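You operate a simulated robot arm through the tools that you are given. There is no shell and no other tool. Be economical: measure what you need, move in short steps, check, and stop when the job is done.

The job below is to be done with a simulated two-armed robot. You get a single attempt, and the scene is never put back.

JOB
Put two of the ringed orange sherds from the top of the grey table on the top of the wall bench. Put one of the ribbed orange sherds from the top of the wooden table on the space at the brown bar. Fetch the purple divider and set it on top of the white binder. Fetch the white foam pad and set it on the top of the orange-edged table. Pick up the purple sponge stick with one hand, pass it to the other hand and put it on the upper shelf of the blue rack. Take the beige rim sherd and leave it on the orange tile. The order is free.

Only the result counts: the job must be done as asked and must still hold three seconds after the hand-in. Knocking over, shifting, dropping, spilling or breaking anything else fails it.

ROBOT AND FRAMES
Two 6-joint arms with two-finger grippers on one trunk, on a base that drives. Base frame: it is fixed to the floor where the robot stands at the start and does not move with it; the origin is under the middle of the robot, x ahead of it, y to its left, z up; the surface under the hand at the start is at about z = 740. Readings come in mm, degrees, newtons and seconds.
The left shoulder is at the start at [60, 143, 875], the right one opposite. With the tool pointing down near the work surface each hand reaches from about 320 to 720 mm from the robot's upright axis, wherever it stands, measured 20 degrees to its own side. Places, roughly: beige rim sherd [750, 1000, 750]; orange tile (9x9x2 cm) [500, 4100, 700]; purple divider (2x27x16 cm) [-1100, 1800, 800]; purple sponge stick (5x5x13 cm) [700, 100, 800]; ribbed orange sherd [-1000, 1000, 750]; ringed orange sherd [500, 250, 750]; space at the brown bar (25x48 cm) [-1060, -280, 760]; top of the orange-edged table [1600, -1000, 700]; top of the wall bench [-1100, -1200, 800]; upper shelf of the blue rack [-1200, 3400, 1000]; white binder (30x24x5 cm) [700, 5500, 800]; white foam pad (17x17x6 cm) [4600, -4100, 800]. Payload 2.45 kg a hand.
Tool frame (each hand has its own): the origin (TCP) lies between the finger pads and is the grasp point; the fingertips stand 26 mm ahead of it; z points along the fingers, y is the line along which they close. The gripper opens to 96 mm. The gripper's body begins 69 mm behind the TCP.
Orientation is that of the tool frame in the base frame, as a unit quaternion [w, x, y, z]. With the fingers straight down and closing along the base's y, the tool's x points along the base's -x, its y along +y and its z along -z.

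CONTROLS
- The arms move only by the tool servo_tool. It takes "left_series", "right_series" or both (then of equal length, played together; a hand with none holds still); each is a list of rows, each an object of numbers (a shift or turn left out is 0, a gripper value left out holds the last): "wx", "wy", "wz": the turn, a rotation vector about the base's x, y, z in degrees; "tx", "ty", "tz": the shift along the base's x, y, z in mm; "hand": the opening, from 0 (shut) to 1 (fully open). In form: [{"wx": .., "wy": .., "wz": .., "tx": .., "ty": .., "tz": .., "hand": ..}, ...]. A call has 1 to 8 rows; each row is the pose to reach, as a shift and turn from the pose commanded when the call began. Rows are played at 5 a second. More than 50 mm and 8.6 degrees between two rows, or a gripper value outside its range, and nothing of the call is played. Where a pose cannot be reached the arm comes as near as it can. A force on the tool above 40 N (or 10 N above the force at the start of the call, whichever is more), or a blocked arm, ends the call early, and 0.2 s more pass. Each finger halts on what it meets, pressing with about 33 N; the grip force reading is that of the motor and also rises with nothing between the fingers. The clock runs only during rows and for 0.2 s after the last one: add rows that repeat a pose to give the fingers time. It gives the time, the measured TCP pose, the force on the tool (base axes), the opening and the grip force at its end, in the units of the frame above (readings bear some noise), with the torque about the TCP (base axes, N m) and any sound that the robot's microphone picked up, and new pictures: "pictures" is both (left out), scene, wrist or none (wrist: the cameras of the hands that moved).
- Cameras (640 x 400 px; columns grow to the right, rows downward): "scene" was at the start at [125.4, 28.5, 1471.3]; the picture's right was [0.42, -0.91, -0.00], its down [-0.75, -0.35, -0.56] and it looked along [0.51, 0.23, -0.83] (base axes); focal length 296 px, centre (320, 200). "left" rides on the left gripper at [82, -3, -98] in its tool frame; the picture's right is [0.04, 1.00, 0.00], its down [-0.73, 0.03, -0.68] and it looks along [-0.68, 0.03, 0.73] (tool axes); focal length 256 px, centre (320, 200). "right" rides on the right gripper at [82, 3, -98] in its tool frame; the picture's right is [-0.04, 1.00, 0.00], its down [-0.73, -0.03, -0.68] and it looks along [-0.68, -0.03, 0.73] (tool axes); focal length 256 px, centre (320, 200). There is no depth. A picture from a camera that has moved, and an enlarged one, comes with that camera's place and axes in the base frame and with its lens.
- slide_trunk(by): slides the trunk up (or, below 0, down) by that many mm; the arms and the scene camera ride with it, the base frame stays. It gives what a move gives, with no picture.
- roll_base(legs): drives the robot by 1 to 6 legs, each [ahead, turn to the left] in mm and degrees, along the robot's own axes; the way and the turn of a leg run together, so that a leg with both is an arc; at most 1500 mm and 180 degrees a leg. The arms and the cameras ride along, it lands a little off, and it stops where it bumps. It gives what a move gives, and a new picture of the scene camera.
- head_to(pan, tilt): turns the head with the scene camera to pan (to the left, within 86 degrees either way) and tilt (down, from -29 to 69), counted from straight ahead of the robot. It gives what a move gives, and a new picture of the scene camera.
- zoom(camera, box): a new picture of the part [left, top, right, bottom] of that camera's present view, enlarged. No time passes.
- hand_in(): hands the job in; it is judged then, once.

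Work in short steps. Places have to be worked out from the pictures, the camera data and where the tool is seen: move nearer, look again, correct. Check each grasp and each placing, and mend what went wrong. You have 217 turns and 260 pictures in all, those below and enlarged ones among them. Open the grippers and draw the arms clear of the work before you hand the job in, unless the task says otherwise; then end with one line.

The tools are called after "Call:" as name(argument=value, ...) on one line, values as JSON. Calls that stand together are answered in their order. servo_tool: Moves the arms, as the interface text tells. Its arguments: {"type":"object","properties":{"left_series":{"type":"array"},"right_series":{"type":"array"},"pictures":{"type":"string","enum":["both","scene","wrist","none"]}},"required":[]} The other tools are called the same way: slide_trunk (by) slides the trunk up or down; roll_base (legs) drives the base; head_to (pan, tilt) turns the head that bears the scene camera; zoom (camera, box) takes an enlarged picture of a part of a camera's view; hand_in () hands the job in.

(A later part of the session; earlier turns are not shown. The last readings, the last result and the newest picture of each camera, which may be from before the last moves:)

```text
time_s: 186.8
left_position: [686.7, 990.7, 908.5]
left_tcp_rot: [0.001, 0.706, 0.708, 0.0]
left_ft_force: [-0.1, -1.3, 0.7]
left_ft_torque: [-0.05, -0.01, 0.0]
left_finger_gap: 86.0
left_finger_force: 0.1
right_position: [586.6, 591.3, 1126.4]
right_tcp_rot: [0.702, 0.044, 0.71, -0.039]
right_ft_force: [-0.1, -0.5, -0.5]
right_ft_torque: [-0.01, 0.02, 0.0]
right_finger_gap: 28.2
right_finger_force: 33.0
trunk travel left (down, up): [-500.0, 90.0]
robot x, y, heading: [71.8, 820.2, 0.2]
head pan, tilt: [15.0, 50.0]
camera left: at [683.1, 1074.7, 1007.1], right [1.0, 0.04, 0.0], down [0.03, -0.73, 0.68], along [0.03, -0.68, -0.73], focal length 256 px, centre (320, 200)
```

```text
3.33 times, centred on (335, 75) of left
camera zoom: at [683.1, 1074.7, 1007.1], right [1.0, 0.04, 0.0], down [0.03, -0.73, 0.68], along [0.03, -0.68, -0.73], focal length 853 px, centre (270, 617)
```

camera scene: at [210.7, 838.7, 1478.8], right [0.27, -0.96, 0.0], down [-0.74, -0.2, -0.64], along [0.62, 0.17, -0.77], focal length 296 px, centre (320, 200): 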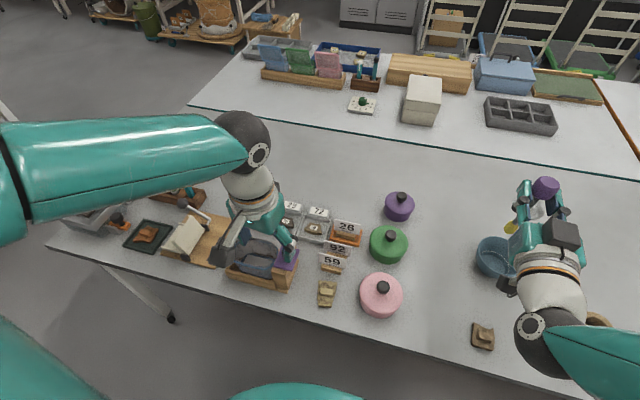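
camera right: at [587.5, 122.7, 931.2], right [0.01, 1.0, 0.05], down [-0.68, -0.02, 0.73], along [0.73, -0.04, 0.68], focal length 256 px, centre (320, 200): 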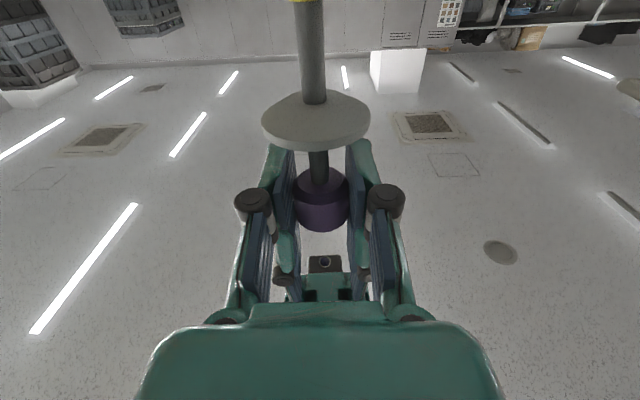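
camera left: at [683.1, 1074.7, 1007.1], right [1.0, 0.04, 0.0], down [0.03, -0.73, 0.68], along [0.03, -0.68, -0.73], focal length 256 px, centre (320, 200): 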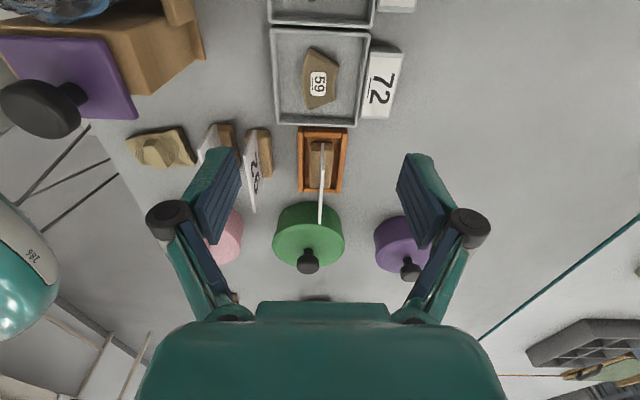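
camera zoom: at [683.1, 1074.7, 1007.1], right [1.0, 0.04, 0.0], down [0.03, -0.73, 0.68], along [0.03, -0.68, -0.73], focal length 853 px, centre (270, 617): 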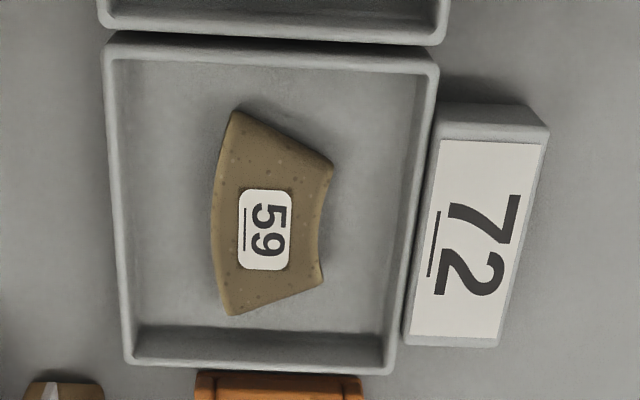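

Sherd centre ≈[685,993], ~30 mm across x, with ~24 mm to the tray walls each side. I set the opening to 46 mm and come down to z≈805.

Call:
servo_tool(left_series=[{"tx": -1, "ty": 2, "tz": -35, "hand": 0.48}, {"tx": -1, "ty": 2, "tz": -75, "hand": 0.48}, {"tx": -1, "ty": 2, "tz": -103, "hand": 0.48}, {"tx": -1, "ty": 2, "tz": -103, "hand": 0.48}], pictures="wrist")

Call:
zoom(camera="left", box=[220, 60, 440, 220])

```text
time_s: 187.8
left_position: [683.7, 992.7, 806.1]
left_tcp_rot: [0.001, 0.704, 0.71, -0.001]
left_ft_force: [-1.2, 0.4, -0.2]
left_ft_torque: [0.03, -0.02, 0.01]
left_finger_gap: 46.0
left_finger_force: 0.1
right_position: [587.4, 592.7, 1126.9]
right_tcp_rot: [0.703, 0.045, 0.709, -0.041]
right_ft_force: [0.4, 0.4, -0.1]
right_ft_torque: [0.03, -0.04, 0.02]
right_finger_gap: 28.7
right_finger_force: 33.0
trunk travel left (down, up): [-500.0, 90.0]
robot x, y, heading: [76.9, 819.5, 0.7]
head pan, tilt: [15.0, 50.0]
camera left: at [681.1, 1076.2, 905.0], right [1.0, 0.05, 0.0], down [0.03, -0.73, 0.68], along [0.03, -0.68, -0.73], focal length 256 px, centre (320, 200)
```

left: 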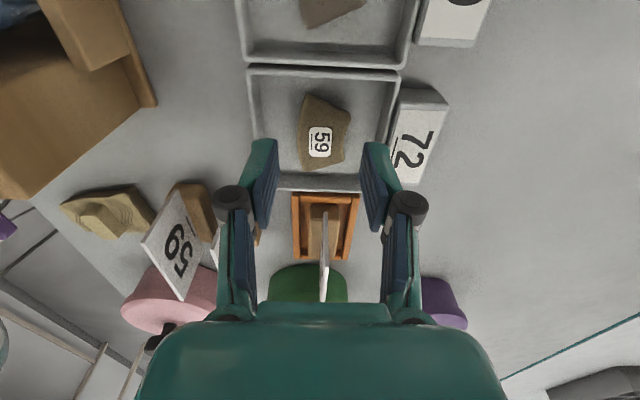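

```text
2.50 times, centred on (330, 140) of left
camera zoom: at [681.1, 1076.2, 905.0], right [1.0, 0.05, 0.0], down [0.03, -0.73, 0.68], along [0.03, -0.68, -0.73], focal length 640 px, centre (295, 350)
```

zoom: 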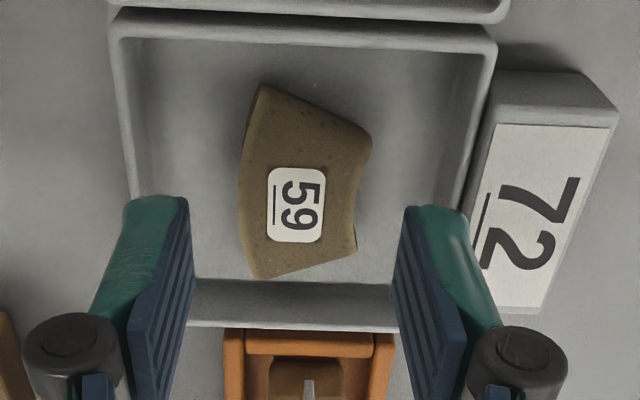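

Centred, but the fingers' outsides come close to the tray walls; I narrow to 40 mm, shift +1 mm and go down, watching force.

Call:
servo_tool(left_series=[{"tx": 1, "tz": 0, "hand": 0.41}, {"tx": 1, "tz": -14, "hand": 0.41}, {"tx": 1, "tz": -26, "hand": 0.41}, {"tx": 1, "tz": -32, "hand": 0.41}], pictures="wrist")

```text
time_s: 188.8
left_position: [684.7, 993.1, 774.7]
left_tcp_rot: [0.002, 0.705, 0.709, 0.0]
left_ft_force: [-0.2, 0.2, 0.7]
left_ft_torque: [-0.01, 0.02, 0.04]
left_finger_gap: 39.4
left_finger_force: 0.1
right_position: [585.4, 590.4, 1125.8]
right_tcp_rot: [0.703, 0.044, 0.709, -0.04]
right_ft_force: [0.4, -0.1, -1.1]
right_ft_torque: [0.0, 0.02, 0.01]
right_finger_gap: 28.4
right_finger_force: 33.0
trunk travel left (down, up): [-500.0, 90.0]
robot x, y, heading: [71.0, 817.4, 0.6]
head pan, tilt: [15.0, 50.0]
camera left: at [682.6, 1076.7, 872.9], right [1.0, 0.05, 0.0], down [0.03, -0.73, 0.68], along [0.03, -0.68, -0.73], focal length 256 px, centre (320, 200)
```

left: 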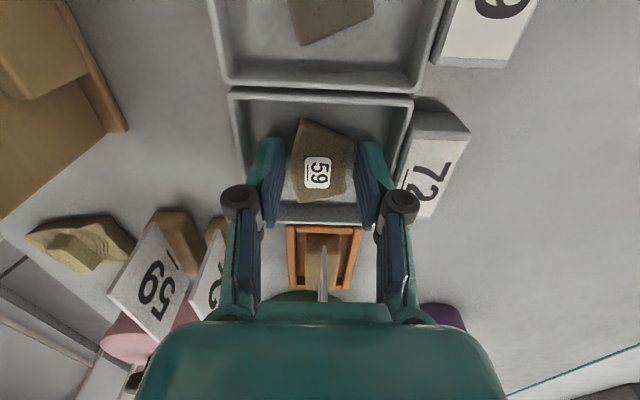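

The sherd is between the pads. I close and lift.

Call:
servo_tool(left_series=[{"tz": -2, "hand": 0.41}, {"tz": -2, "hand": 0}, {"tz": -2, "hand": 0}, {"tz": -2, "hand": 0}, {"tz": 15, "hand": 0}, {"tz": 50, "hand": 0}], pictures="wrist")

```text
time_s: 190.2
left_position: [685.3, 993.3, 825.2]
left_tcp_rot: [0.002, 0.705, 0.709, 0.0]
left_ft_force: [-0.8, 0.4, -0.5]
left_ft_torque: [0.03, 0.0, 0.04]
left_finger_gap: 31.1
left_finger_force: 32.7
right_position: [584.9, 591.4, 1126.8]
right_tcp_rot: [0.703, 0.044, 0.708, -0.04]
right_ft_force: [-0.4, 0.3, -1.0]
right_ft_torque: [0.01, 0.0, 0.03]
right_finger_gap: 28.4
right_finger_force: 33.0
trunk travel left (down, up): [-500.0, 90.0]
robot x, y, heading: [77.5, 820.3, 0.5]
head pan, tilt: [15.0, 50.0]
camera left: at [682.1, 1077.1, 923.6], right [1.0, 0.05, 0.0], down [0.03, -0.73, 0.68], along [0.03, -0.68, -0.73], focal length 256 px, centre (320, 200)
```

left: 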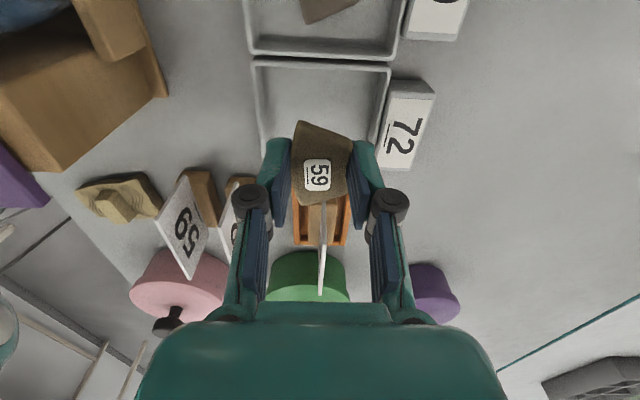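

Beige sherd held (31.1 mm). I lift it and retract, then drive out toward the blue rack.

Call:
servo_tool(left_series=[{"tz": 45}, {"tz": 90}, {"tz": 135}, {"tz": 180, "tx": -10}, {"tz": 205, "tx": -50}, {"tz": 210, "tx": -98}, {"tz": 210, "tx": -146}, {"tz": 210, "tx": -190}], pictures="none")

Call:
roll_base(legs=[[-330, 0], [0, 80]])

Call:
head_to(pan=0, tilt=25)

```text
time_s: 192.0
left_position: [493.4, 993.4, 1036.7]
left_tcp_rot: [0.002, 0.705, 0.709, 0.0]
left_ft_force: [0.0, 0.4, 0.1]
left_ft_torque: [0.0, 0.0, 0.03]
left_finger_gap: 30.9
left_finger_force: 33.0
right_position: [585.3, 592.1, 1126.6]
right_tcp_rot: [0.703, 0.045, 0.708, -0.041]
right_ft_force: [-0.6, -0.4, -0.9]
right_ft_torque: [-0.02, 0.01, -0.01]
right_finger_gap: 28.7
right_finger_force: 33.1
trunk travel left (down, up): [-500.0, 90.0]
robot x, y, heading: [78.1, 818.2, 0.4]
head pan, tilt: [15.0, 50.0]
```

```text
time_s: 197.1
left_position: [-224.6, 1271.6, 1035.9]
left_tcp_rot: [0.002, 0.227, 0.974, -0.001]
left_ft_force: [0.0, 0.4, -0.2]
left_ft_torque: [-0.03, 0.0, 0.02]
left_finger_gap: 31.1
left_finger_force: 33.0
right_position: [174.5, 1171.3, 1125.9]
right_tcp_rot: [0.619, -0.334, 0.627, 0.334]
right_ft_force: [-0.4, 0.3, 0.1]
right_ft_torque: [-0.02, -0.01, -0.05]
right_finger_gap: 28.4
right_finger_force: 32.9
trunk travel left (down, up): [-500.0, 90.0]
robot x, y, heading: [-223.5, 798.7, 64.4]
head pan, tilt: [15.0, 50.0]
stopped in leg 2: the robot was blocked; the commanded pose is now the measured one
camera scene: at [-187.0, 930.9, 1478.6], right [0.98, -0.18, 0.0], down [-0.14, -0.75, -0.64], along [0.12, 0.63, -0.77], focal length 296 px, centre (320, 200)
```

scene: 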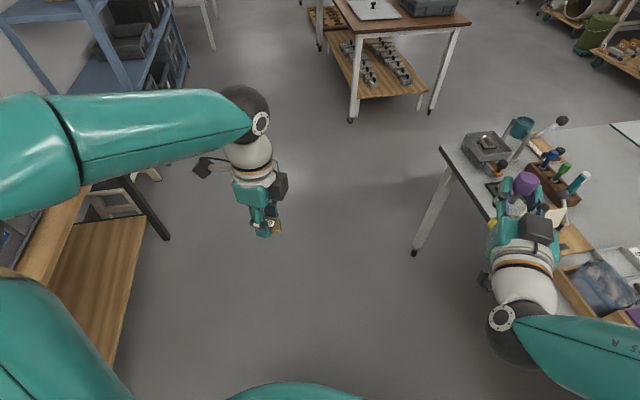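

```text
time_s: 198.0
left_position: [-222.6, 1268.7, 1035.9]
left_tcp_rot: [0.001, 0.227, 0.974, 0.001]
left_ft_force: [0.8, -0.1, -0.7]
left_ft_torque: [0.03, 0.03, 0.0]
left_finger_gap: 31.0
left_finger_force: 33.1
right_position: [177.8, 1170.3, 1128.3]
right_tcp_rot: [0.619, -0.334, 0.627, 0.335]
right_ft_force: [-0.1, -0.4, -0.8]
right_ft_torque: [0.01, 0.0, 0.03]
right_finger_gap: 28.3
right_finger_force: 33.0
trunk travel left (down, up): [-500.0, 90.0]
robot x, y, heading: [-224.5, 801.6, 64.5]
head pan, tilt: [0.0, 25.0]
camera scene: at [-159.5, 936.5, 1516.2], right [0.9, -0.43, 0.0], down [-0.18, -0.38, -0.91], along [0.39, 0.82, -0.42], focal length 296 px, centre (320, 200)
```

scene: 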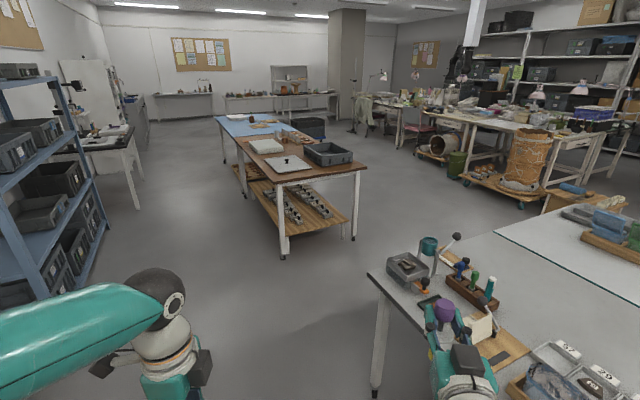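

The corridor is clear. I straighten to +y and drive to y≈3100 beside the rack, looking left at it.

Call:
roll_base(legs=[[0, 25], [1300, 0], [900, 0]])

Call:
head_to(pan=75, tilt=25)

```text
time_s: 210.5
left_position: [-357.2, 3440.5, 1036.0]
left_tcp_rot: [0.002, 0.025, 1.0, 0.0]
left_ft_force: [-0.6, 0.2, -0.7]
left_ft_torque: [0.01, -0.01, 0.01]
left_finger_gap: 30.8
left_finger_force: 33.4
right_position: [49.6, 3509.8, 1127.8]
right_tcp_rot: [0.538, -0.455, 0.546, 0.454]
right_ft_force: [0.1, -0.4, 0.3]
right_ft_torque: [-0.01, 0.04, 0.01]
right_finger_gap: 28.3
right_finger_force: 33.0
trunk travel left (down, up): [-500.0, 90.0]
robot x, y, heading: [-169.5, 3010.6, 88.3]
head pan, tilt: [0.0, 25.0]
camera scene: at [-163.8, 3161.0, 1516.2], right [1.0, -0.03, 0.0], down [-0.01, -0.42, -0.91], along [0.03, 0.91, -0.42], focal length 296 px, centre (320, 200)
```

scene: 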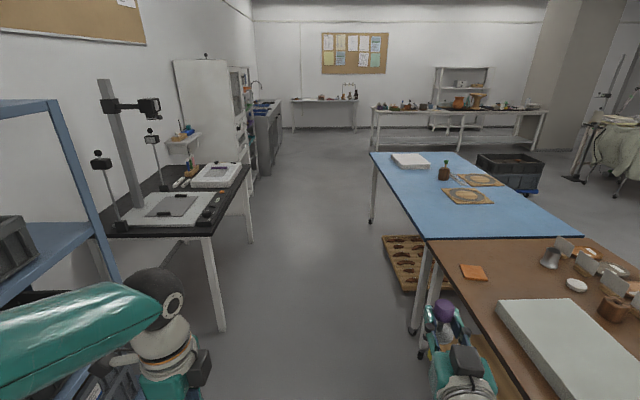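

```text
time_s: 212.0
left_position: [-357.5, 3440.7, 1036.5]
left_tcp_rot: [0.001, 0.025, 1.0, 0.0]
left_ft_force: [0.5, 0.1, -0.6]
left_ft_torque: [0.0, -0.04, 0.0]
left_finger_gap: 30.7
left_finger_force: 32.9
right_position: [49.2, 3509.5, 1127.5]
right_tcp_rot: [0.537, -0.455, 0.546, 0.454]
right_ft_force: [1.1, 0.4, -0.3]
right_ft_torque: [-0.03, -0.05, -0.01]
right_finger_gap: 28.4
right_finger_force: 33.1
trunk travel left (down, up): [-500.0, 90.0]
robot x, y, heading: [-165.1, 3007.9, 88.4]
head pan, tilt: [75.0, 25.0]
camera scene: at [-254.9, 3095.0, 1516.3], right [0.29, 0.96, 0.0], down [0.4, -0.12, -0.91], along [-0.87, 0.26, -0.42], focal length 296 px, centre (320, 200)
```

scene: 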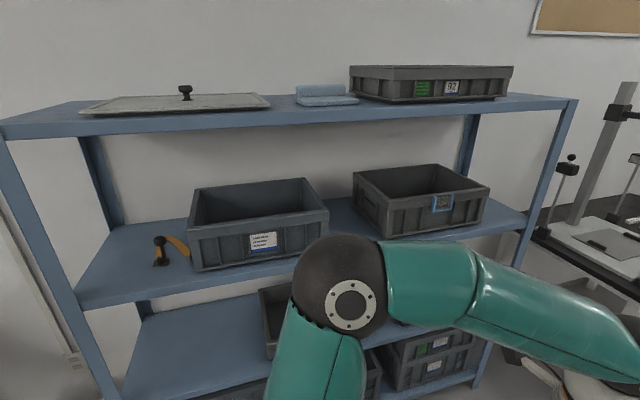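

Upper shelf (z≈985) has a ~170 mm gap between the crates at y≈3376–3548. I pull the left hand in, then drive to y≈3175 and turn to face the rack.

Call:
servo_tool(left_series=[{"ty": -40}, {"ty": -75}, {"ty": -75}], pictures="none")

Call:
roll_base(legs=[[165, 0], [0, 45]])

Call:
roll_base(legs=[[0, 46]])

Call:
head_to(pan=-10, tilt=35)

```text
time_s: 212.8
left_position: [-356.8, 3364.8, 1037.6]
left_tcp_rot: [0.001, 0.024, 1.0, 0.001]
left_ft_force: [-0.3, 0.6, 0.4]
left_ft_torque: [-0.01, -0.01, 0.0]
left_finger_gap: 30.9
left_finger_force: 32.6
right_position: [49.2, 3509.6, 1127.9]
right_tcp_rot: [0.538, -0.455, 0.546, 0.454]
right_ft_force: [0.5, 0.2, 0.0]
right_ft_torque: [-0.01, 0.03, 0.03]
right_finger_gap: 28.2
right_finger_force: 33.3
trunk travel left (down, up): [-500.0, 90.0]
robot x, y, heading: [-169.5, 3007.8, 87.9]
head pan, tilt: [75.0, 25.0]
```

```text
time_s: 216.5
left_position: [-548.5, 3292.8, 1036.8]
left_tcp_rot: [0.002, -0.359, 0.933, 0.0]
left_ft_force: [-0.6, -0.4, -0.5]
left_ft_torque: [-0.03, 0.02, -0.01]
left_finger_gap: 30.6
left_finger_force: 32.9
right_position: [-362.2, 3682.8, 1127.2]
right_tcp_rot: [-0.323, 0.629, -0.332, -0.624]
right_ft_force: [0.4, 0.5, -0.5]
right_ft_torque: [0.0, 0.01, 0.02]
right_finger_gap: 28.2
right_finger_force: 33.2
trunk travel left (down, up): [-500.0, 90.0]
robot x, y, heading: [-146.3, 3193.8, 133.4]
head pan, tilt: [75.0, 25.0]
camera scene: at [-268.7, 3189.8, 1516.3], right [-0.47, 0.88, 0.0], down [0.37, 0.2, -0.91], along [-0.8, -0.43, -0.42], focal length 296 px, centre (320, 200)
```

scene: 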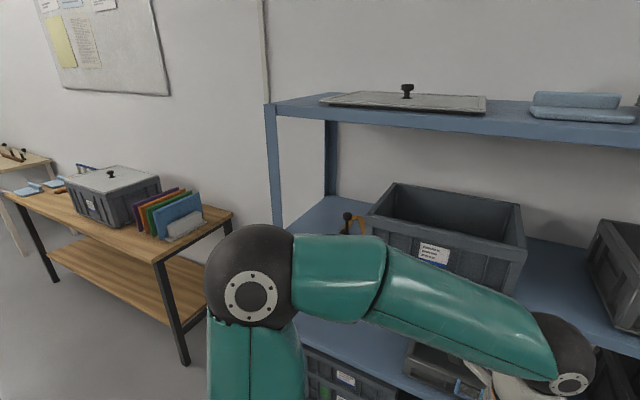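

```text
time_s: 219.3
left_position: [-498.4, 2968.5, 1037.3]
left_tcp_rot: [0.001, -0.697, 0.717, 0.001]
left_ft_force: [0.9, 0.5, -0.5]
left_ft_torque: [0.01, -0.01, -0.01]
left_finger_gap: 30.6
left_finger_force: 33.0
right_position: [-651.7, 3372.8, 1127.3]
right_tcp_rot: [-0.051, 0.709, -0.057, -0.701]
right_ft_force: [0.7, 0.0, -0.4]
right_ft_torque: [0.04, -0.01, 0.04]
right_finger_gap: 28.4
right_finger_force: 32.9
trunk travel left (down, up): [-500.0, 90.0]
robot x, y, heading: [-143.7, 3216.7, 178.9]
head pan, tilt: [75.0, 25.0]
camera scene: at [-232.8, 3128.6, 1516.3], right [-0.96, 0.28, 0.0], down [0.12, 0.41, -0.91], along [-0.25, -0.87, -0.42], focal length 296 px, centre (320, 200)
```

scene: 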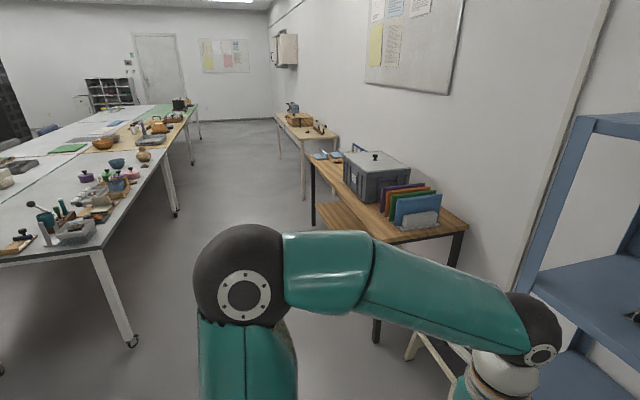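

```text
time_s: 220.9
left_position: [-499.3, 2969.4, 1036.6]
left_tcp_rot: [0.001, -0.697, 0.717, 0.001]
left_ft_force: [0.2, 0.3, -0.5]
left_ft_torque: [0.0, 0.02, 0.02]
left_finger_gap: 31.1
left_finger_force: 32.6
right_position: [-650.9, 3373.3, 1128.5]
right_tcp_rot: [-0.052, 0.708, -0.057, -0.702]
right_ft_force: [-0.1, 0.3, 0.5]
right_ft_torque: [-0.02, -0.01, 0.01]
right_finger_gap: 28.5
right_finger_force: 32.9
trunk travel left (down, up): [-500.0, 90.0]
robot x, y, heading: [-142.2, 3218.5, 179.1]
head pan, tilt: [-10.0, 35.0]
camera scene: at [-292.9, 3234.0, 1500.5], right [0.19, 0.98, 0.0], down [0.56, -0.11, -0.82], along [-0.8, 0.16, -0.57], focal length 296 px, centre (320, 200)
```

scene: 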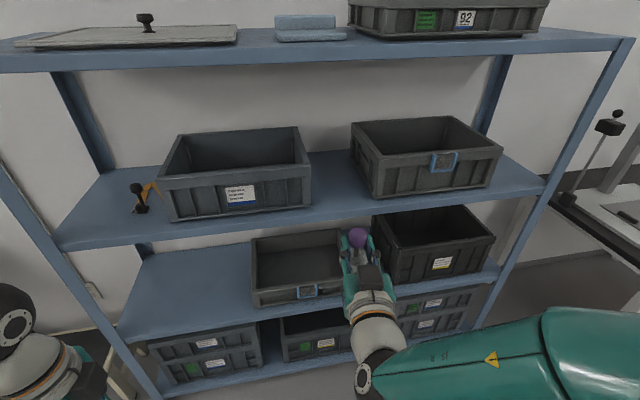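

Clear view: the gap centre is near y≈3442, crate fronts x≈−990, shelf edge ≈−920. I line the right hand up first, then roll ahead 270 mm.

Call:
servo_tool(right_series=[{"ty": 25, "tx": -15}, {"ty": 50, "tx": -25}, {"ty": 65, "tx": -25}], pictures="none")

Call:
roll_base(legs=[[265, 0]])

Call:
zoom(camera="right", box=[0, 0, 640, 400])

```text
time_s: 221.7
left_position: [-499.2, 2970.5, 1037.4]
left_tcp_rot: [0.001, -0.697, 0.717, 0.001]
left_ft_force: [-0.1, 0.0, 0.1]
left_ft_torque: [-0.04, 0.03, 0.0]
left_finger_gap: 30.8
left_finger_force: 32.9
right_position: [-675.2, 3438.5, 1127.7]
right_tcp_rot: [-0.052, 0.708, -0.057, -0.702]
right_ft_force: [0.7, 0.4, 0.9]
right_ft_torque: [0.04, 0.01, -0.02]
right_finger_gap: 28.4
right_finger_force: 33.3
trunk travel left (down, up): [-500.0, 90.0]
robot x, y, heading: [-145.2, 3217.5, 178.9]
head pan, tilt: [-10.0, 35.0]
```

```text
time_s: 223.6
left_position: [-764.4, 2974.4, 1036.3]
left_tcp_rot: [0.001, -0.696, 0.718, 0.001]
left_ft_force: [0.4, 1.0, -1.2]
left_ft_torque: [-0.01, -0.01, -0.02]
left_finger_gap: 31.1
left_finger_force: 32.7
right_position: [-940.7, 3442.3, 1128.7]
right_tcp_rot: [-0.052, 0.708, -0.057, -0.702]
right_ft_force: [0.8, -0.1, 0.4]
right_ft_torque: [-0.01, 0.05, 0.03]
right_finger_gap: 28.4
right_finger_force: 32.9
trunk travel left (down, up): [-500.0, 90.0]
robot x, y, heading: [-409.5, 3219.3, 178.7]
head pan, tilt: [-10.0, 35.0]
camera scene: at [-558.7, 3239.0, 1500.3], right [0.19, 0.98, 0.0], down [0.56, -0.11, -0.82], along [-0.8, 0.16, -0.57], focal length 296 px, centre (320, 200)
```

scene: 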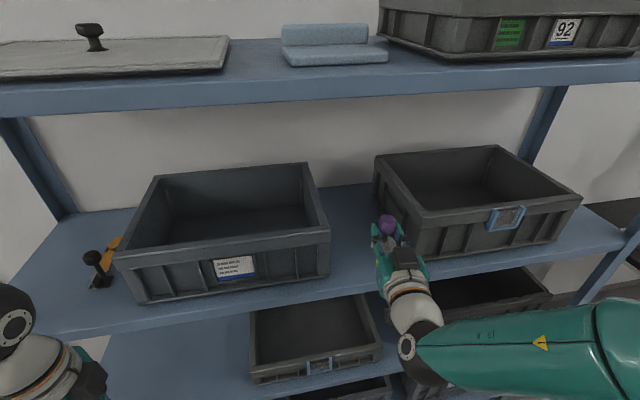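

```text
1.00 times, centred on (320, 200) of right (not enlarged: the box is as wide or as high as the picture)
camera zoom: at [-842.2, 3423.6, 1047.0], right [-0.15, -0.99, 0.05], down [0.67, -0.07, 0.74], along [-0.73, 0.15, 0.67], focal length 256 px, centre (320, 200)
```

zoom: 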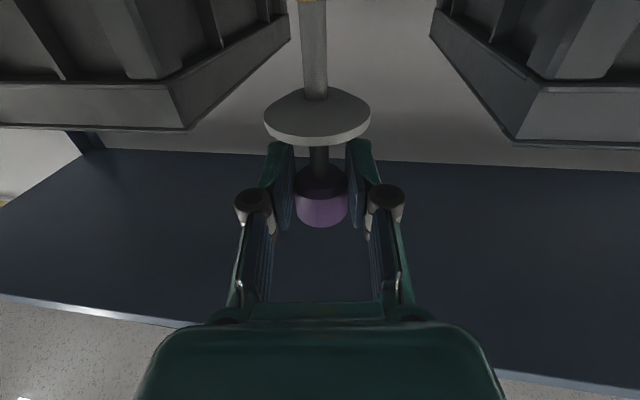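

Gap between the crate rims is y≈3342–3538, and the stick is centred at 3442. I move 55 mm further in, then lower gently.

Call:
servo_tool(right_series=[{"tx": -25}, {"tx": -50}, {"tx": -55}, {"tx": -55, "tz": -12}, {"tx": -55, "tz": -24}, {"tx": -55, "tz": -30}], pictures="both")

```text
time_s: 225.0
left_position: [-762.3, 2975.3, 1038.7]
left_tcp_rot: [0.001, -0.696, 0.718, 0.002]
left_ft_force: [0.2, -0.3, 1.0]
left_ft_torque: [-0.01, -0.02, 0.0]
left_finger_gap: 31.0
left_finger_force: 33.4
right_position: [-993.7, 3443.7, 1099.0]
right_tcp_rot: [-0.052, 0.708, -0.057, -0.702]
right_ft_force: [0.3, -0.6, -1.0]
right_ft_torque: [0.0, 0.01, 0.01]
right_finger_gap: 28.2
right_finger_force: 32.5
trunk travel left (down, up): [-500.0, 90.0]
robot x, y, heading: [-412.6, 3222.9, 179.1]
head pan, tilt: [-10.0, 35.0]
camera scene: at [-557.3, 3239.0, 1500.5], right [0.19, 0.98, 0.0], down [0.56, -0.11, -0.82], along [-0.8, 0.16, -0.57], focal length 296 px, centre (320, 200)
camera right: at [-897.0, 3423.4, 1017.6], right [-0.15, -0.99, 0.05], down [0.67, -0.07, 0.74], along [-0.73, 0.15, 0.67], focal length 256 px, centre (320, 200)
```

scene: 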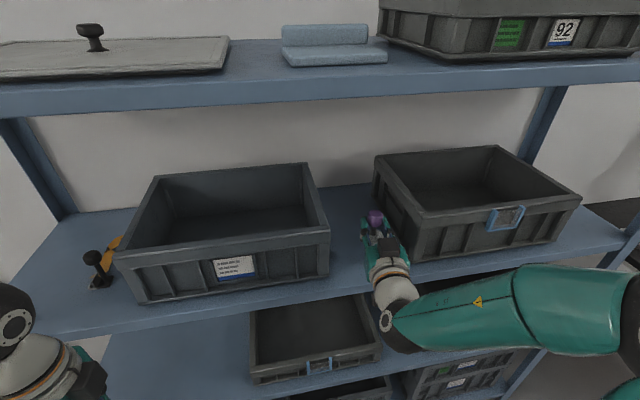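
right: 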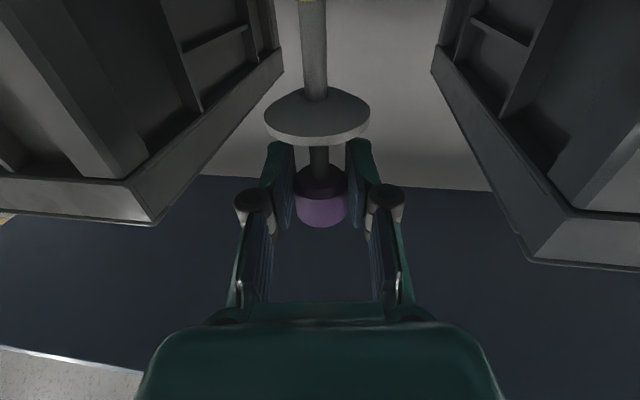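

The wrist camera sits just before the shelf edge, so I back off 15 mm and lower in small steps until the stick touches.

Call:
servo_tool(right_series=[{"tx": 15, "tz": 0}, {"tx": 15, "tz": -3}, {"tx": 15, "tz": -6}, {"tx": 15, "tz": -9}, {"tx": 15, "tz": -12}], pictures="none")

```text
time_s: 226.2
left_position: [-763.0, 2974.7, 1038.7]
left_tcp_rot: [0.001, -0.697, 0.717, 0.002]
left_ft_force: [0.6, -0.2, -1.1]
left_ft_torque: [-0.01, 0.0, -0.01]
left_finger_gap: 30.9
left_finger_force: 33.5
right_position: [-979.8, 3442.9, 1087.0]
right_tcp_rot: [-0.052, 0.708, -0.057, -0.702]
right_ft_force: [-0.3, -1.2, -1.1]
right_ft_torque: [-0.02, 0.0, -0.01]
right_finger_gap: 28.4
right_finger_force: 32.9
trunk travel left (down, up): [-500.0, 90.0]
robot x, y, heading: [-412.3, 3221.8, 179.0]
head pan, tilt: [-10.0, 35.0]
```

Call:
servo_tool(right_series=[{"tz": -3}, {"tz": -6}, {"tz": -9}, {"tz": -12}], pictures="scene")

```text
time_s: 227.2
left_position: [-763.6, 2974.2, 1037.5]
left_tcp_rot: [0.002, -0.697, 0.717, 0.001]
left_ft_force: [0.5, 0.2, -0.7]
left_ft_torque: [-0.01, -0.03, -0.01]
left_finger_gap: 31.0
left_finger_force: 33.0
right_position: [-978.5, 3440.3, 1076.0]
right_tcp_rot: [-0.054, 0.709, -0.06, -0.701]
right_ft_force: [-0.2, 0.2, -0.8]
right_ft_torque: [-0.01, 0.01, 0.0]
right_finger_gap: 28.4
right_finger_force: 33.2
trunk travel left (down, up): [-500.0, 90.0]
robot x, y, heading: [-409.9, 3222.6, 178.9]
head pan, tilt: [-10.0, 35.0]
camera scene: at [-557.2, 3238.9, 1500.5], right [0.19, 0.98, 0.0], down [0.56, -0.11, -0.82], along [-0.8, 0.16, -0.57], focal length 296 px, centre (320, 200)
```

scene: 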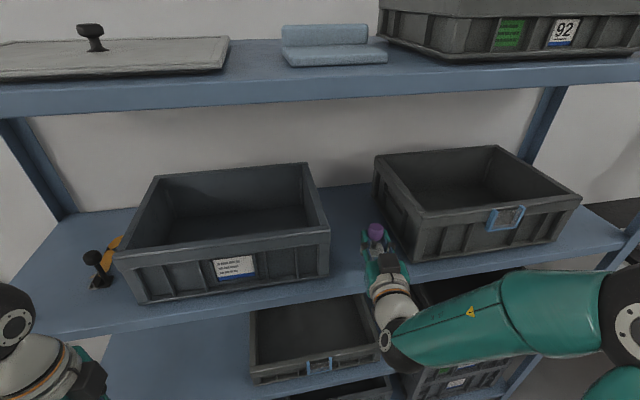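

No contact yet (z 1076). I continue down.

Call:
servo_tool(right_series=[{"tz": -3}, {"tz": -6}, {"tz": -9}, {"tz": -12}], pictures="wrist")

```text
time_s: 228.2
left_position: [-760.2, 2975.3, 1038.0]
left_tcp_rot: [0.001, -0.697, 0.718, 0.002]
left_ft_force: [-0.5, 0.2, -0.2]
left_ft_torque: [0.02, -0.02, -0.01]
left_finger_gap: 30.8
left_finger_force: 33.0
right_position: [-979.0, 3435.8, 1071.6]
right_tcp_rot: [0.055, -0.704, 0.06, 0.705]
right_ft_force: [-3.4, 4.3, 20.4]
right_ft_torque: [0.34, 0.55, -0.08]
right_finger_gap: 28.2
right_finger_force: 32.9
right hand out of reach, approached as far as the arm can: row 1, 2, 3, 4
trunk travel left (down, up): [-500.0, 90.0]
robot x, y, heading: [-412.3, 3222.2, 179.0]
head pan, tilt: [-10.0, 35.0]
camera right: at [-881.0, 3416.3, 989.2], right [-0.16, -0.99, 0.05], down [0.68, -0.08, 0.73], along [-0.72, 0.15, 0.68], focal length 256 px, centre (320, 200)
```

right: 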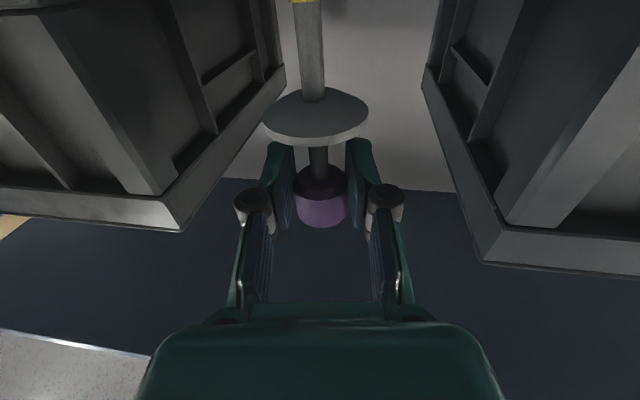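

The stick's foot is on the shelf (20 N, torque consistent with its base). I ease off slightly and open the right hand.

Call:
servo_tool(right_series=[{"tz": 3}, {"tz": 4, "hand": 0.15}, {"tz": 4, "hand": 0.4}, {"tz": 4, "hand": 0.7}, {"tz": 4, "hand": 0.9}, {"tz": 4, "hand": 0.9}], pictures="wrist")

```text
time_s: 229.6
left_position: [-761.9, 2975.2, 1038.5]
left_tcp_rot: [0.001, -0.697, 0.717, 0.001]
left_ft_force: [-0.5, -0.7, -1.2]
left_ft_torque: [0.01, 0.01, 0.03]
left_finger_gap: 30.8
left_finger_force: 33.0
right_position: [-978.5, 3436.6, 1070.2]
right_tcp_rot: [-0.053, 0.709, -0.058, -0.701]
right_ft_force: [0.3, -0.3, 0.7]
right_ft_torque: [-0.02, -0.01, 0.01]
right_finger_gap: 86.3
right_finger_force: 0.0
trunk travel left (down, up): [-500.0, 90.0]
robot x, y, heading: [-410.5, 3222.3, 178.8]
head pan, tilt: [-10.0, 35.0]
camera right: at [-880.4, 3415.9, 989.5], right [-0.16, -0.99, 0.05], down [0.67, -0.07, 0.74], along [-0.73, 0.15, 0.67], focal length 256 px, centre (320, 200)
```

right: 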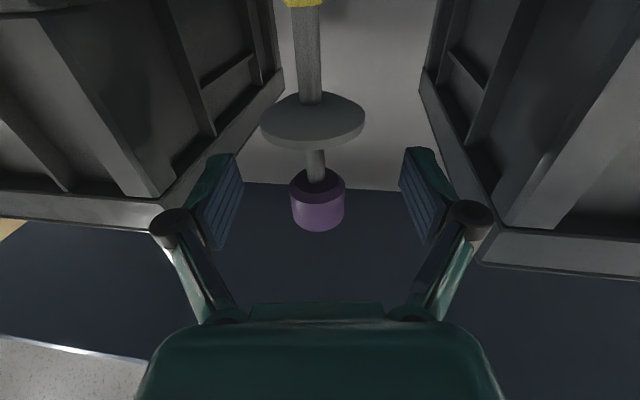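

Released and standing. I back the base straight out so the fingers slide off.

Call:
roll_base(legs=[[-230, 0]])

Call:
zoom(camera="scene", box=[280, 130, 480, 255])

```text
time_s: 231.3
left_position: [-530.7, 2969.4, 1037.8]
left_tcp_rot: [0.0, -0.697, 0.717, 0.002]
left_ft_force: [0.5, -0.2, -0.7]
left_ft_torque: [-0.02, 0.02, 0.02]
left_finger_gap: 30.8
left_finger_force: 32.4
right_position: [-747.8, 3430.7, 1071.0]
right_tcp_rot: [-0.052, 0.708, -0.057, -0.702]
right_ft_force: [1.4, -0.9, 0.3]
right_ft_torque: [0.0, -0.02, -0.02]
right_finger_gap: 86.4
right_finger_force: 0.1
trunk travel left (down, up): [-500.0, 90.0]
robot x, y, heading: [-180.1, 3217.9, 179.0]
head pan, tilt: [-10.0, 35.0]
camera scene: at [-324.7, 3234.2, 1500.7], right [0.19, 0.98, 0.0], down [0.56, -0.11, -0.82], along [-0.8, 0.16, -0.57], focal length 296 px, centre (320, 200)
```

scene: 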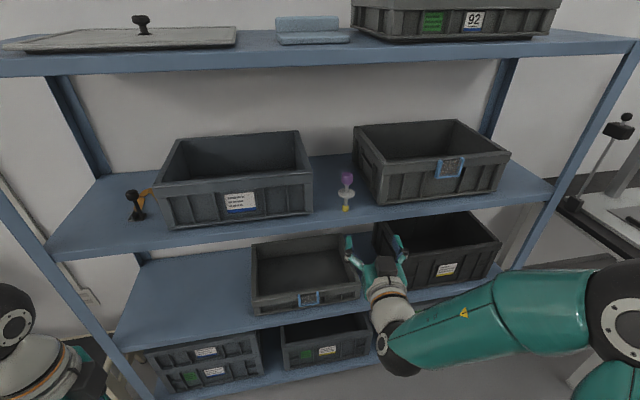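

```text
3.20 times, centred on (380, 192) of scene
camera zoom: at [-324.7, 3234.2, 1500.7], right [0.19, 0.98, 0.0], down [0.56, -0.11, -0.82], along [-0.8, 0.16, -0.57], focal length 947 px, centre (128, 224)
```

zoom: 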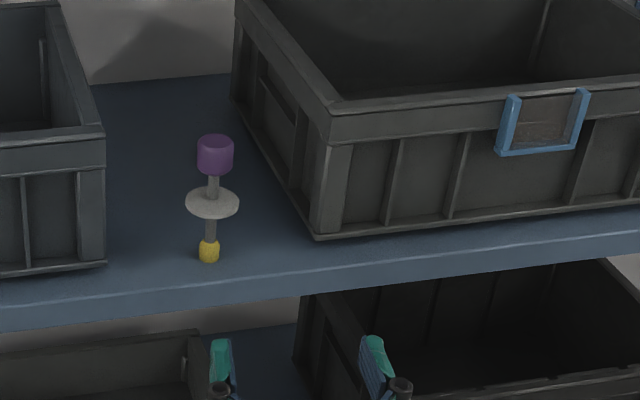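

The stick stands safely on the upper shelf between the crates. Now to the orange tile (≈[517,4145]): I turn to +y, drive, and turn to +x.

Call:
roll_base(legs=[[0, -85]])

Call:
roll_base(legs=[[730, 0], [0, -45]])

Call:
roll_base(legs=[[0, -45]])

```text
time_s: 235.0
left_position: [-530.9, 3476.2, 1037.8]
left_tcp_rot: [0.001, -0.15, 0.989, -0.001]
left_ft_force: [0.2, 0.4, -0.7]
left_ft_torque: [0.01, 0.02, -0.02]
left_finger_gap: 30.7
left_finger_force: 32.8
right_position: [-171.0, 3826.2, 1074.5]
right_tcp_rot: [-0.457, 0.539, -0.476, -0.523]
right_ft_force: [-0.3, 0.4, 0.1]
right_ft_torque: [0.03, 0.0, 0.02]
right_finger_gap: 86.4
right_finger_force: 0.1
trunk travel left (down, up): [-500.0, 90.0]
robot x, y, heading: [-222.1, 3204.3, 106.4]
head pan, tilt: [-10.0, 35.0]
stopped in leg 1: the robot was blocked; the commanded pose is now the measured one
camera scene: at [-247.7, 3351.8, 1500.4], right [0.99, 0.11, 0.0], down [0.06, -0.57, -0.82], along [-0.09, 0.81, -0.57], focal length 296 px, centre (320, 200)
```

scene: 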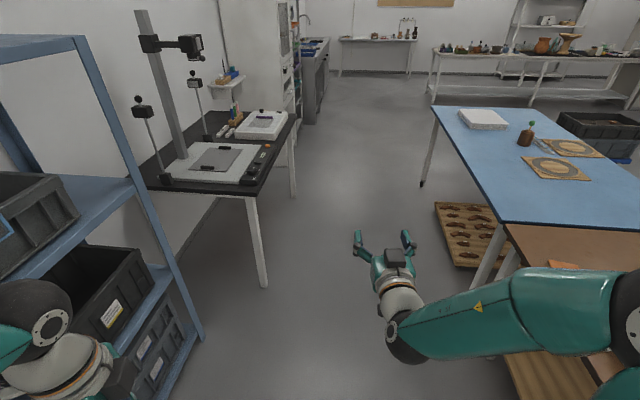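

```text
time_s: 241.3
left_position: [-455.8, 4316.0, 1039.2]
left_tcp_rot: [0.002, 0.241, 0.97, -0.001]
left_ft_force: [0.9, 0.0, 0.2]
left_ft_torque: [-0.01, -0.03, 0.0]
left_finger_gap: 30.9
left_finger_force: 32.7
right_position: [40.4, 4313.0, 1078.2]
right_tcp_rot: [0.622, -0.307, 0.657, 0.294]
right_ft_force: [-0.1, 0.5, -0.1]
right_ft_torque: [0.0, 0.0, 0.01]
right_finger_gap: 86.4
right_finger_force: 0.1
trunk travel left (down, up): [-500.0, 90.0]
robot x, y, heading: [-452.1, 3920.9, 61.0]
head pan, tilt: [-10.0, 35.0]
camera scene: at [-369.0, 4041.3, 1500.4], right [0.78, -0.63, 0.0], down [-0.36, -0.45, -0.82], along [0.51, 0.64, -0.57], focal length 296 px, centre (320, 200)
```

scene: 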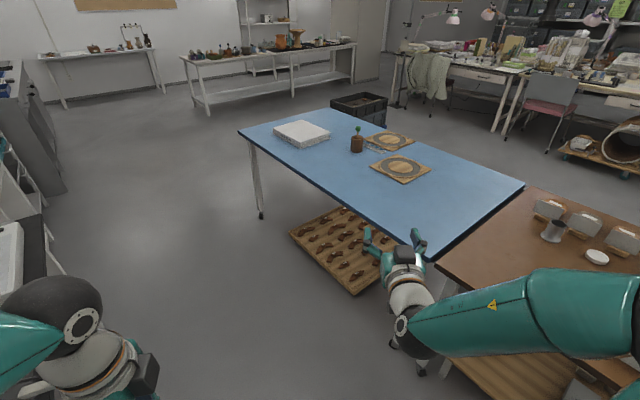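

```text
time_s: 244.1
left_position: [-172.3, 4203.1, 1039.9]
left_tcp_rot: [0.001, 0.593, 0.805, -0.001]
left_ft_force: [-0.1, 0.8, 0.0]
left_ft_torque: [0.02, 0.01, 0.0]
left_finger_gap: 30.8
left_finger_force: 33.1
right_position: [175.2, 3853.8, 1082.5]
right_tcp_rot: [0.683, -0.022, 0.73, 0.022]
right_ft_force: [0.2, -0.2, 0.5]
right_ft_torque: [0.0, 0.01, 0.0]
right_finger_gap: 86.6
right_finger_force: 0.0
trunk travel left (down, up): [-500.0, 90.0]
robot x, y, heading: [-460.1, 3945.5, 16.3]
head pan, tilt: [-10.0, 35.0]
camera scene: at [-311.1, 3973.2, 1500.4], right [0.11, -0.99, 0.0], down [-0.57, -0.06, -0.82], along [0.81, 0.09, -0.57], focal length 296 px, centre (320, 200)
```

scene: 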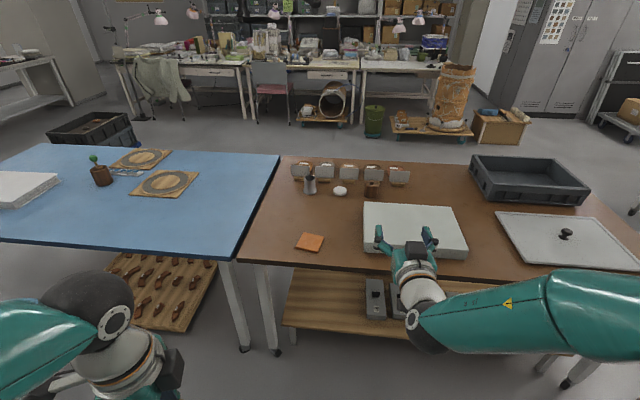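

The tile is at about [508,4103]. I turn to heading 0 and roll up to the table.

Call:
roll_base(legs=[[0, -16], [430, 0]])

Call:
head_to(pan=10, tilt=50)

```text
time_s: 247.7
left_position: [322.1, 4116.8, 1040.0]
left_tcp_rot: [0.001, 0.701, 0.713, -0.001]
left_ft_force: [1.0, 0.0, -0.1]
left_ft_torque: [-0.05, 0.02, -0.01]
left_finger_gap: 31.0
left_finger_force: 32.9
right_position: [558.4, 3686.0, 1082.4]
right_tcp_rot: [0.679, 0.08, 0.726, -0.074]
right_ft_force: [0.6, 0.0, 0.0]
right_ft_torque: [0.0, -0.03, -0.02]
right_finger_gap: 86.4
right_finger_force: 0.1
trunk travel left (down, up): [-500.0, 90.0]
robot x, y, heading: [-22.9, 3945.6, 0.6]
head pan, tilt: [-10.0, 35.0]
camera scene: at [125.3, 3931.7, 1500.4], right [-0.17, -0.99, 0.0], down [-0.57, 0.1, -0.82], along [0.81, -0.14, -0.57], focal length 296 px, centre (320, 200)
```

scene: 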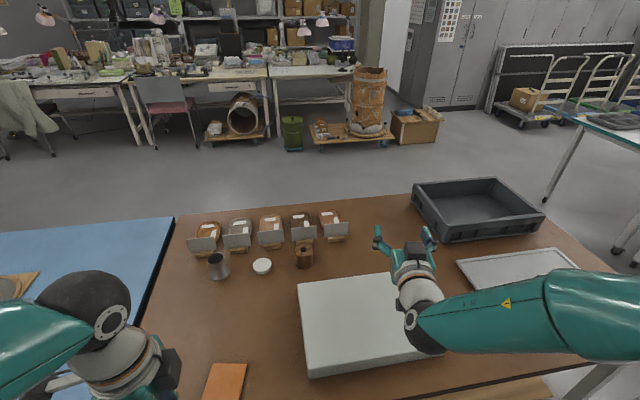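

```text
time_s: 248.6
left_position: [321.3, 4116.7, 1040.5]
left_tcp_rot: [0.001, 0.701, 0.714, 0.0]
left_ft_force: [0.7, -0.3, -1.1]
left_ft_torque: [0.01, 0.01, 0.0]
left_finger_gap: 31.0
left_finger_force: 32.7
right_position: [558.2, 3684.1, 1083.5]
right_tcp_rot: [0.679, 0.08, 0.726, -0.074]
right_ft_force: [-0.4, -0.3, -0.9]
right_ft_torque: [-0.01, 0.01, 0.0]
right_finger_gap: 86.4
right_finger_force: 0.0
trunk travel left (down, up): [-500.0, 90.0]
robot x, y, heading: [-23.2, 3944.8, 0.1]
head pan, tilt: [10.0, 50.0]
camera scene: at [113.7, 3959.9, 1478.8], right [0.18, -0.98, 0.0], down [-0.75, -0.14, -0.64], along [0.63, 0.12, -0.77], focal length 296 px, centre (320, 200)
```

scene: 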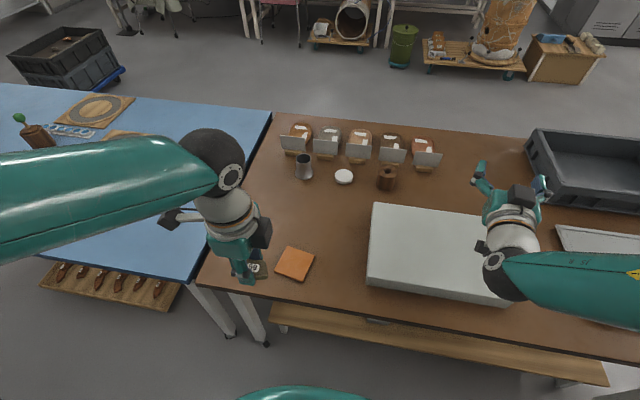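

I bring the left hand above the tile and look with the wrist camera.

Call:
servo_tool(left_series=[{"tx": 40, "ty": -4, "tz": -10}, {"tx": 80, "ty": -8, "tz": -30}, {"tx": 115, "ty": -12, "tz": -60}, {"tx": 145, "ty": -16, "tz": -95}, {"tx": 160, "ty": -17, "tz": -130}, {"tx": 160, "ty": -17, "tz": -160}], pictures="both")

```text
time_s: 250.0
left_position: [483.1, 4100.0, 881.5]
left_tcp_rot: [0.002, 0.7, 0.714, 0.0]
left_ft_force: [0.3, 0.0, -0.2]
left_ft_torque: [-0.01, 0.01, -0.04]
left_finger_gap: 30.9
left_finger_force: 33.1
right_position: [557.7, 3685.3, 1082.8]
right_tcp_rot: [0.68, 0.08, 0.725, -0.074]
right_ft_force: [-0.2, 0.4, 1.1]
right_ft_torque: [-0.02, 0.03, 0.0]
right_finger_gap: 86.3
right_finger_force: 0.0
trunk travel left (down, up): [-500.0, 90.0]
robot x, y, heading: [-24.1, 3950.6, 0.6]
head pan, tilt: [10.0, 50.0]
camera scene: at [114.2, 3960.2, 1478.7], right [0.18, -0.98, 0.0], down [-0.75, -0.14, -0.64], along [0.63, 0.12, -0.77], focal length 296 px, centre (320, 200)
camera left: at [478.4, 4182.9, 979.3], right [1.0, 0.06, 0.0], down [0.04, -0.73, 0.68], along [0.04, -0.68, -0.73], focal length 256 px, centre (320, 200)
```

scene: 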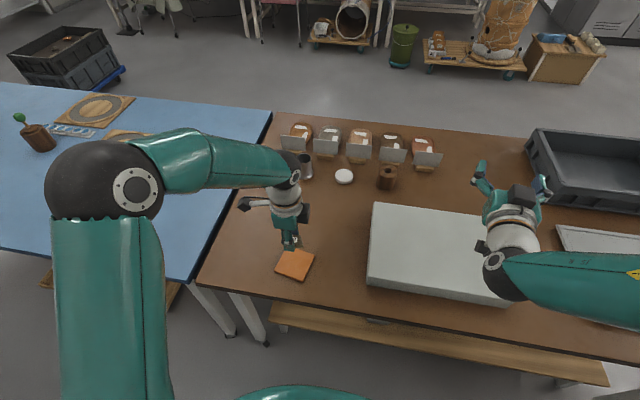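
left: 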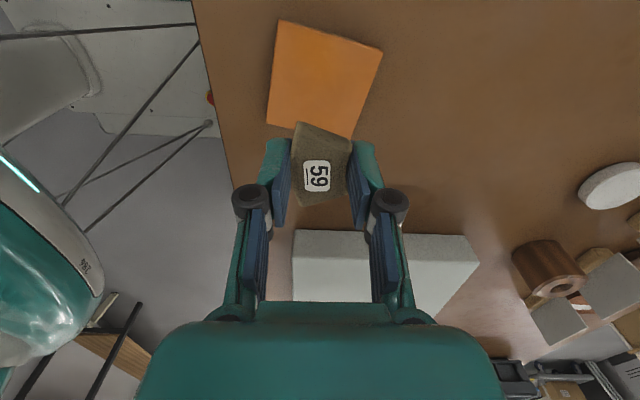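

The tile top is near z≈730, centre ≈[487,4105]. I centre and lower to z≈785.

Call:
servo_tool(left_series=[{"tx": 4, "ty": 5, "tz": -40}, {"tx": 4, "ty": 5, "tz": -75}, {"tx": 4, "ty": 5, "tz": -95}], pictures="wrist")

```text
time_s: 250.8
left_position: [487.3, 4104.8, 784.6]
left_tcp_rot: [0.003, 0.701, 0.714, 0.0]
left_ft_force: [0.9, 0.3, 0.3]
left_ft_torque: [-0.02, 0.04, -0.02]
left_finger_gap: 30.7
left_finger_force: 33.3
right_position: [559.1, 3684.8, 1083.2]
right_tcp_rot: [0.679, 0.081, 0.726, -0.075]
right_ft_force: [0.4, 0.5, -0.4]
right_ft_torque: [0.0, -0.01, 0.01]
right_finger_gap: 86.4
right_finger_force: 0.0
trunk travel left (down, up): [-500.0, 90.0]
robot x, y, heading: [-21.4, 3946.0, 0.5]
head pan, tilt: [10.0, 50.0]
camera left: at [481.7, 4188.8, 884.1], right [1.0, 0.06, 0.0], down [0.04, -0.73, 0.68], along [0.04, -0.68, -0.73], focal length 256 px, centre (320, 200)
```

left: 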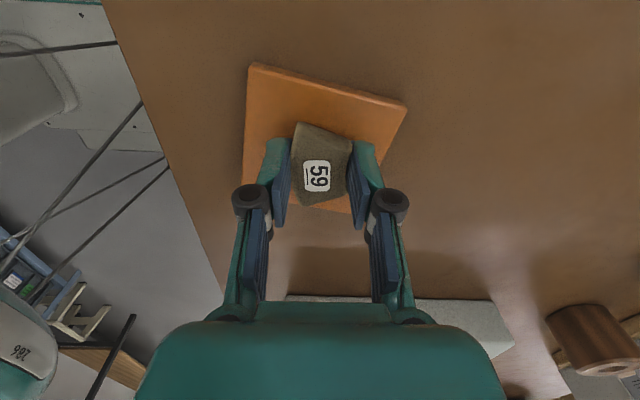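

Sherd's footprint lies well within the tile. I lower until it touches.

Call:
servo_tool(left_series=[{"tz": -10}, {"tz": -16}, {"tz": -19}, {"tz": -22}, {"tz": -25}, {"tz": -28}], pictures="none")

```text
time_s: 251.4
left_position: [487.7, 4104.2, 776.9]
left_tcp_rot: [0.005, 0.7, 0.715, 0.003]
left_ft_force: [-5.8, 2.3, 20.7]
left_ft_torque: [-0.04, 0.37, 0.04]
left_finger_gap: 31.1
left_finger_force: 32.5
right_position: [558.9, 3683.6, 1083.9]
right_tcp_rot: [0.679, 0.081, 0.726, -0.075]
right_ft_force: [0.4, -0.7, -0.9]
right_ft_torque: [0.02, 0.02, 0.0]
right_finger_gap: 86.4
right_finger_force: 0.1
trunk travel left (down, up): [-500.0, 90.0]
robot x, y, heading: [-23.5, 3942.2, 0.7]
head pan, tilt: [10.0, 50.0]
stopped in row 3 (left hand): the force on the tool passed its limit at 46 N (the readings are from after the stop); the commanded pose is now the measured one
```

Contact at z≈777. I open and rise.

Call:
servo_tool(left_series=[{"tz": 0}, {"tz": 0, "hand": 0.5}, {"tz": 0, "hand": 0.55}, {"tz": 0, "hand": 0.55}, {"tz": 25}, {"tz": 70}, {"tz": 115}], pictures="wrist")

```text
time_s: 253.0
left_position: [486.3, 4106.6, 890.1]
left_tcp_rot: [0.003, 0.701, 0.714, 0.001]
left_ft_force: [-0.1, -0.3, -0.4]
left_ft_torque: [-0.03, -0.02, -0.01]
left_finger_gap: 52.7
left_finger_force: 0.0
right_position: [557.6, 3685.6, 1084.2]
right_tcp_rot: [0.679, 0.08, 0.726, -0.074]
right_ft_force: [-1.0, 1.0, 0.0]
right_ft_torque: [0.03, 0.0, -0.04]
right_finger_gap: 86.7
right_finger_force: 0.1
trunk travel left (down, up): [-500.0, 90.0]
robot x, y, heading: [-20.9, 3945.5, 0.4]
head pan, tilt: [10.0, 50.0]
camera left: at [481.7, 4189.3, 988.6], right [1.0, 0.06, 0.01], down [0.04, -0.73, 0.68], along [0.05, -0.68, -0.73], focal length 256 px, centre (320, 200)
```

left: 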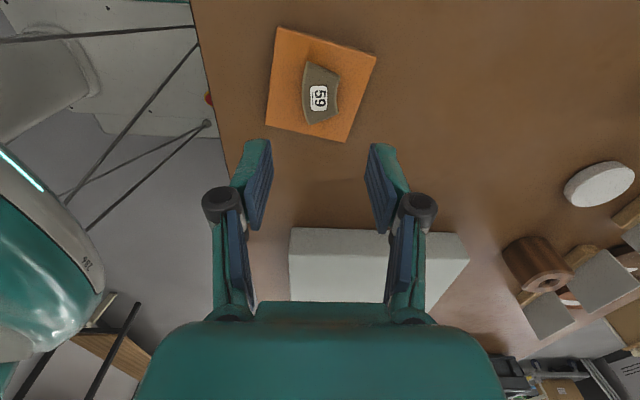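

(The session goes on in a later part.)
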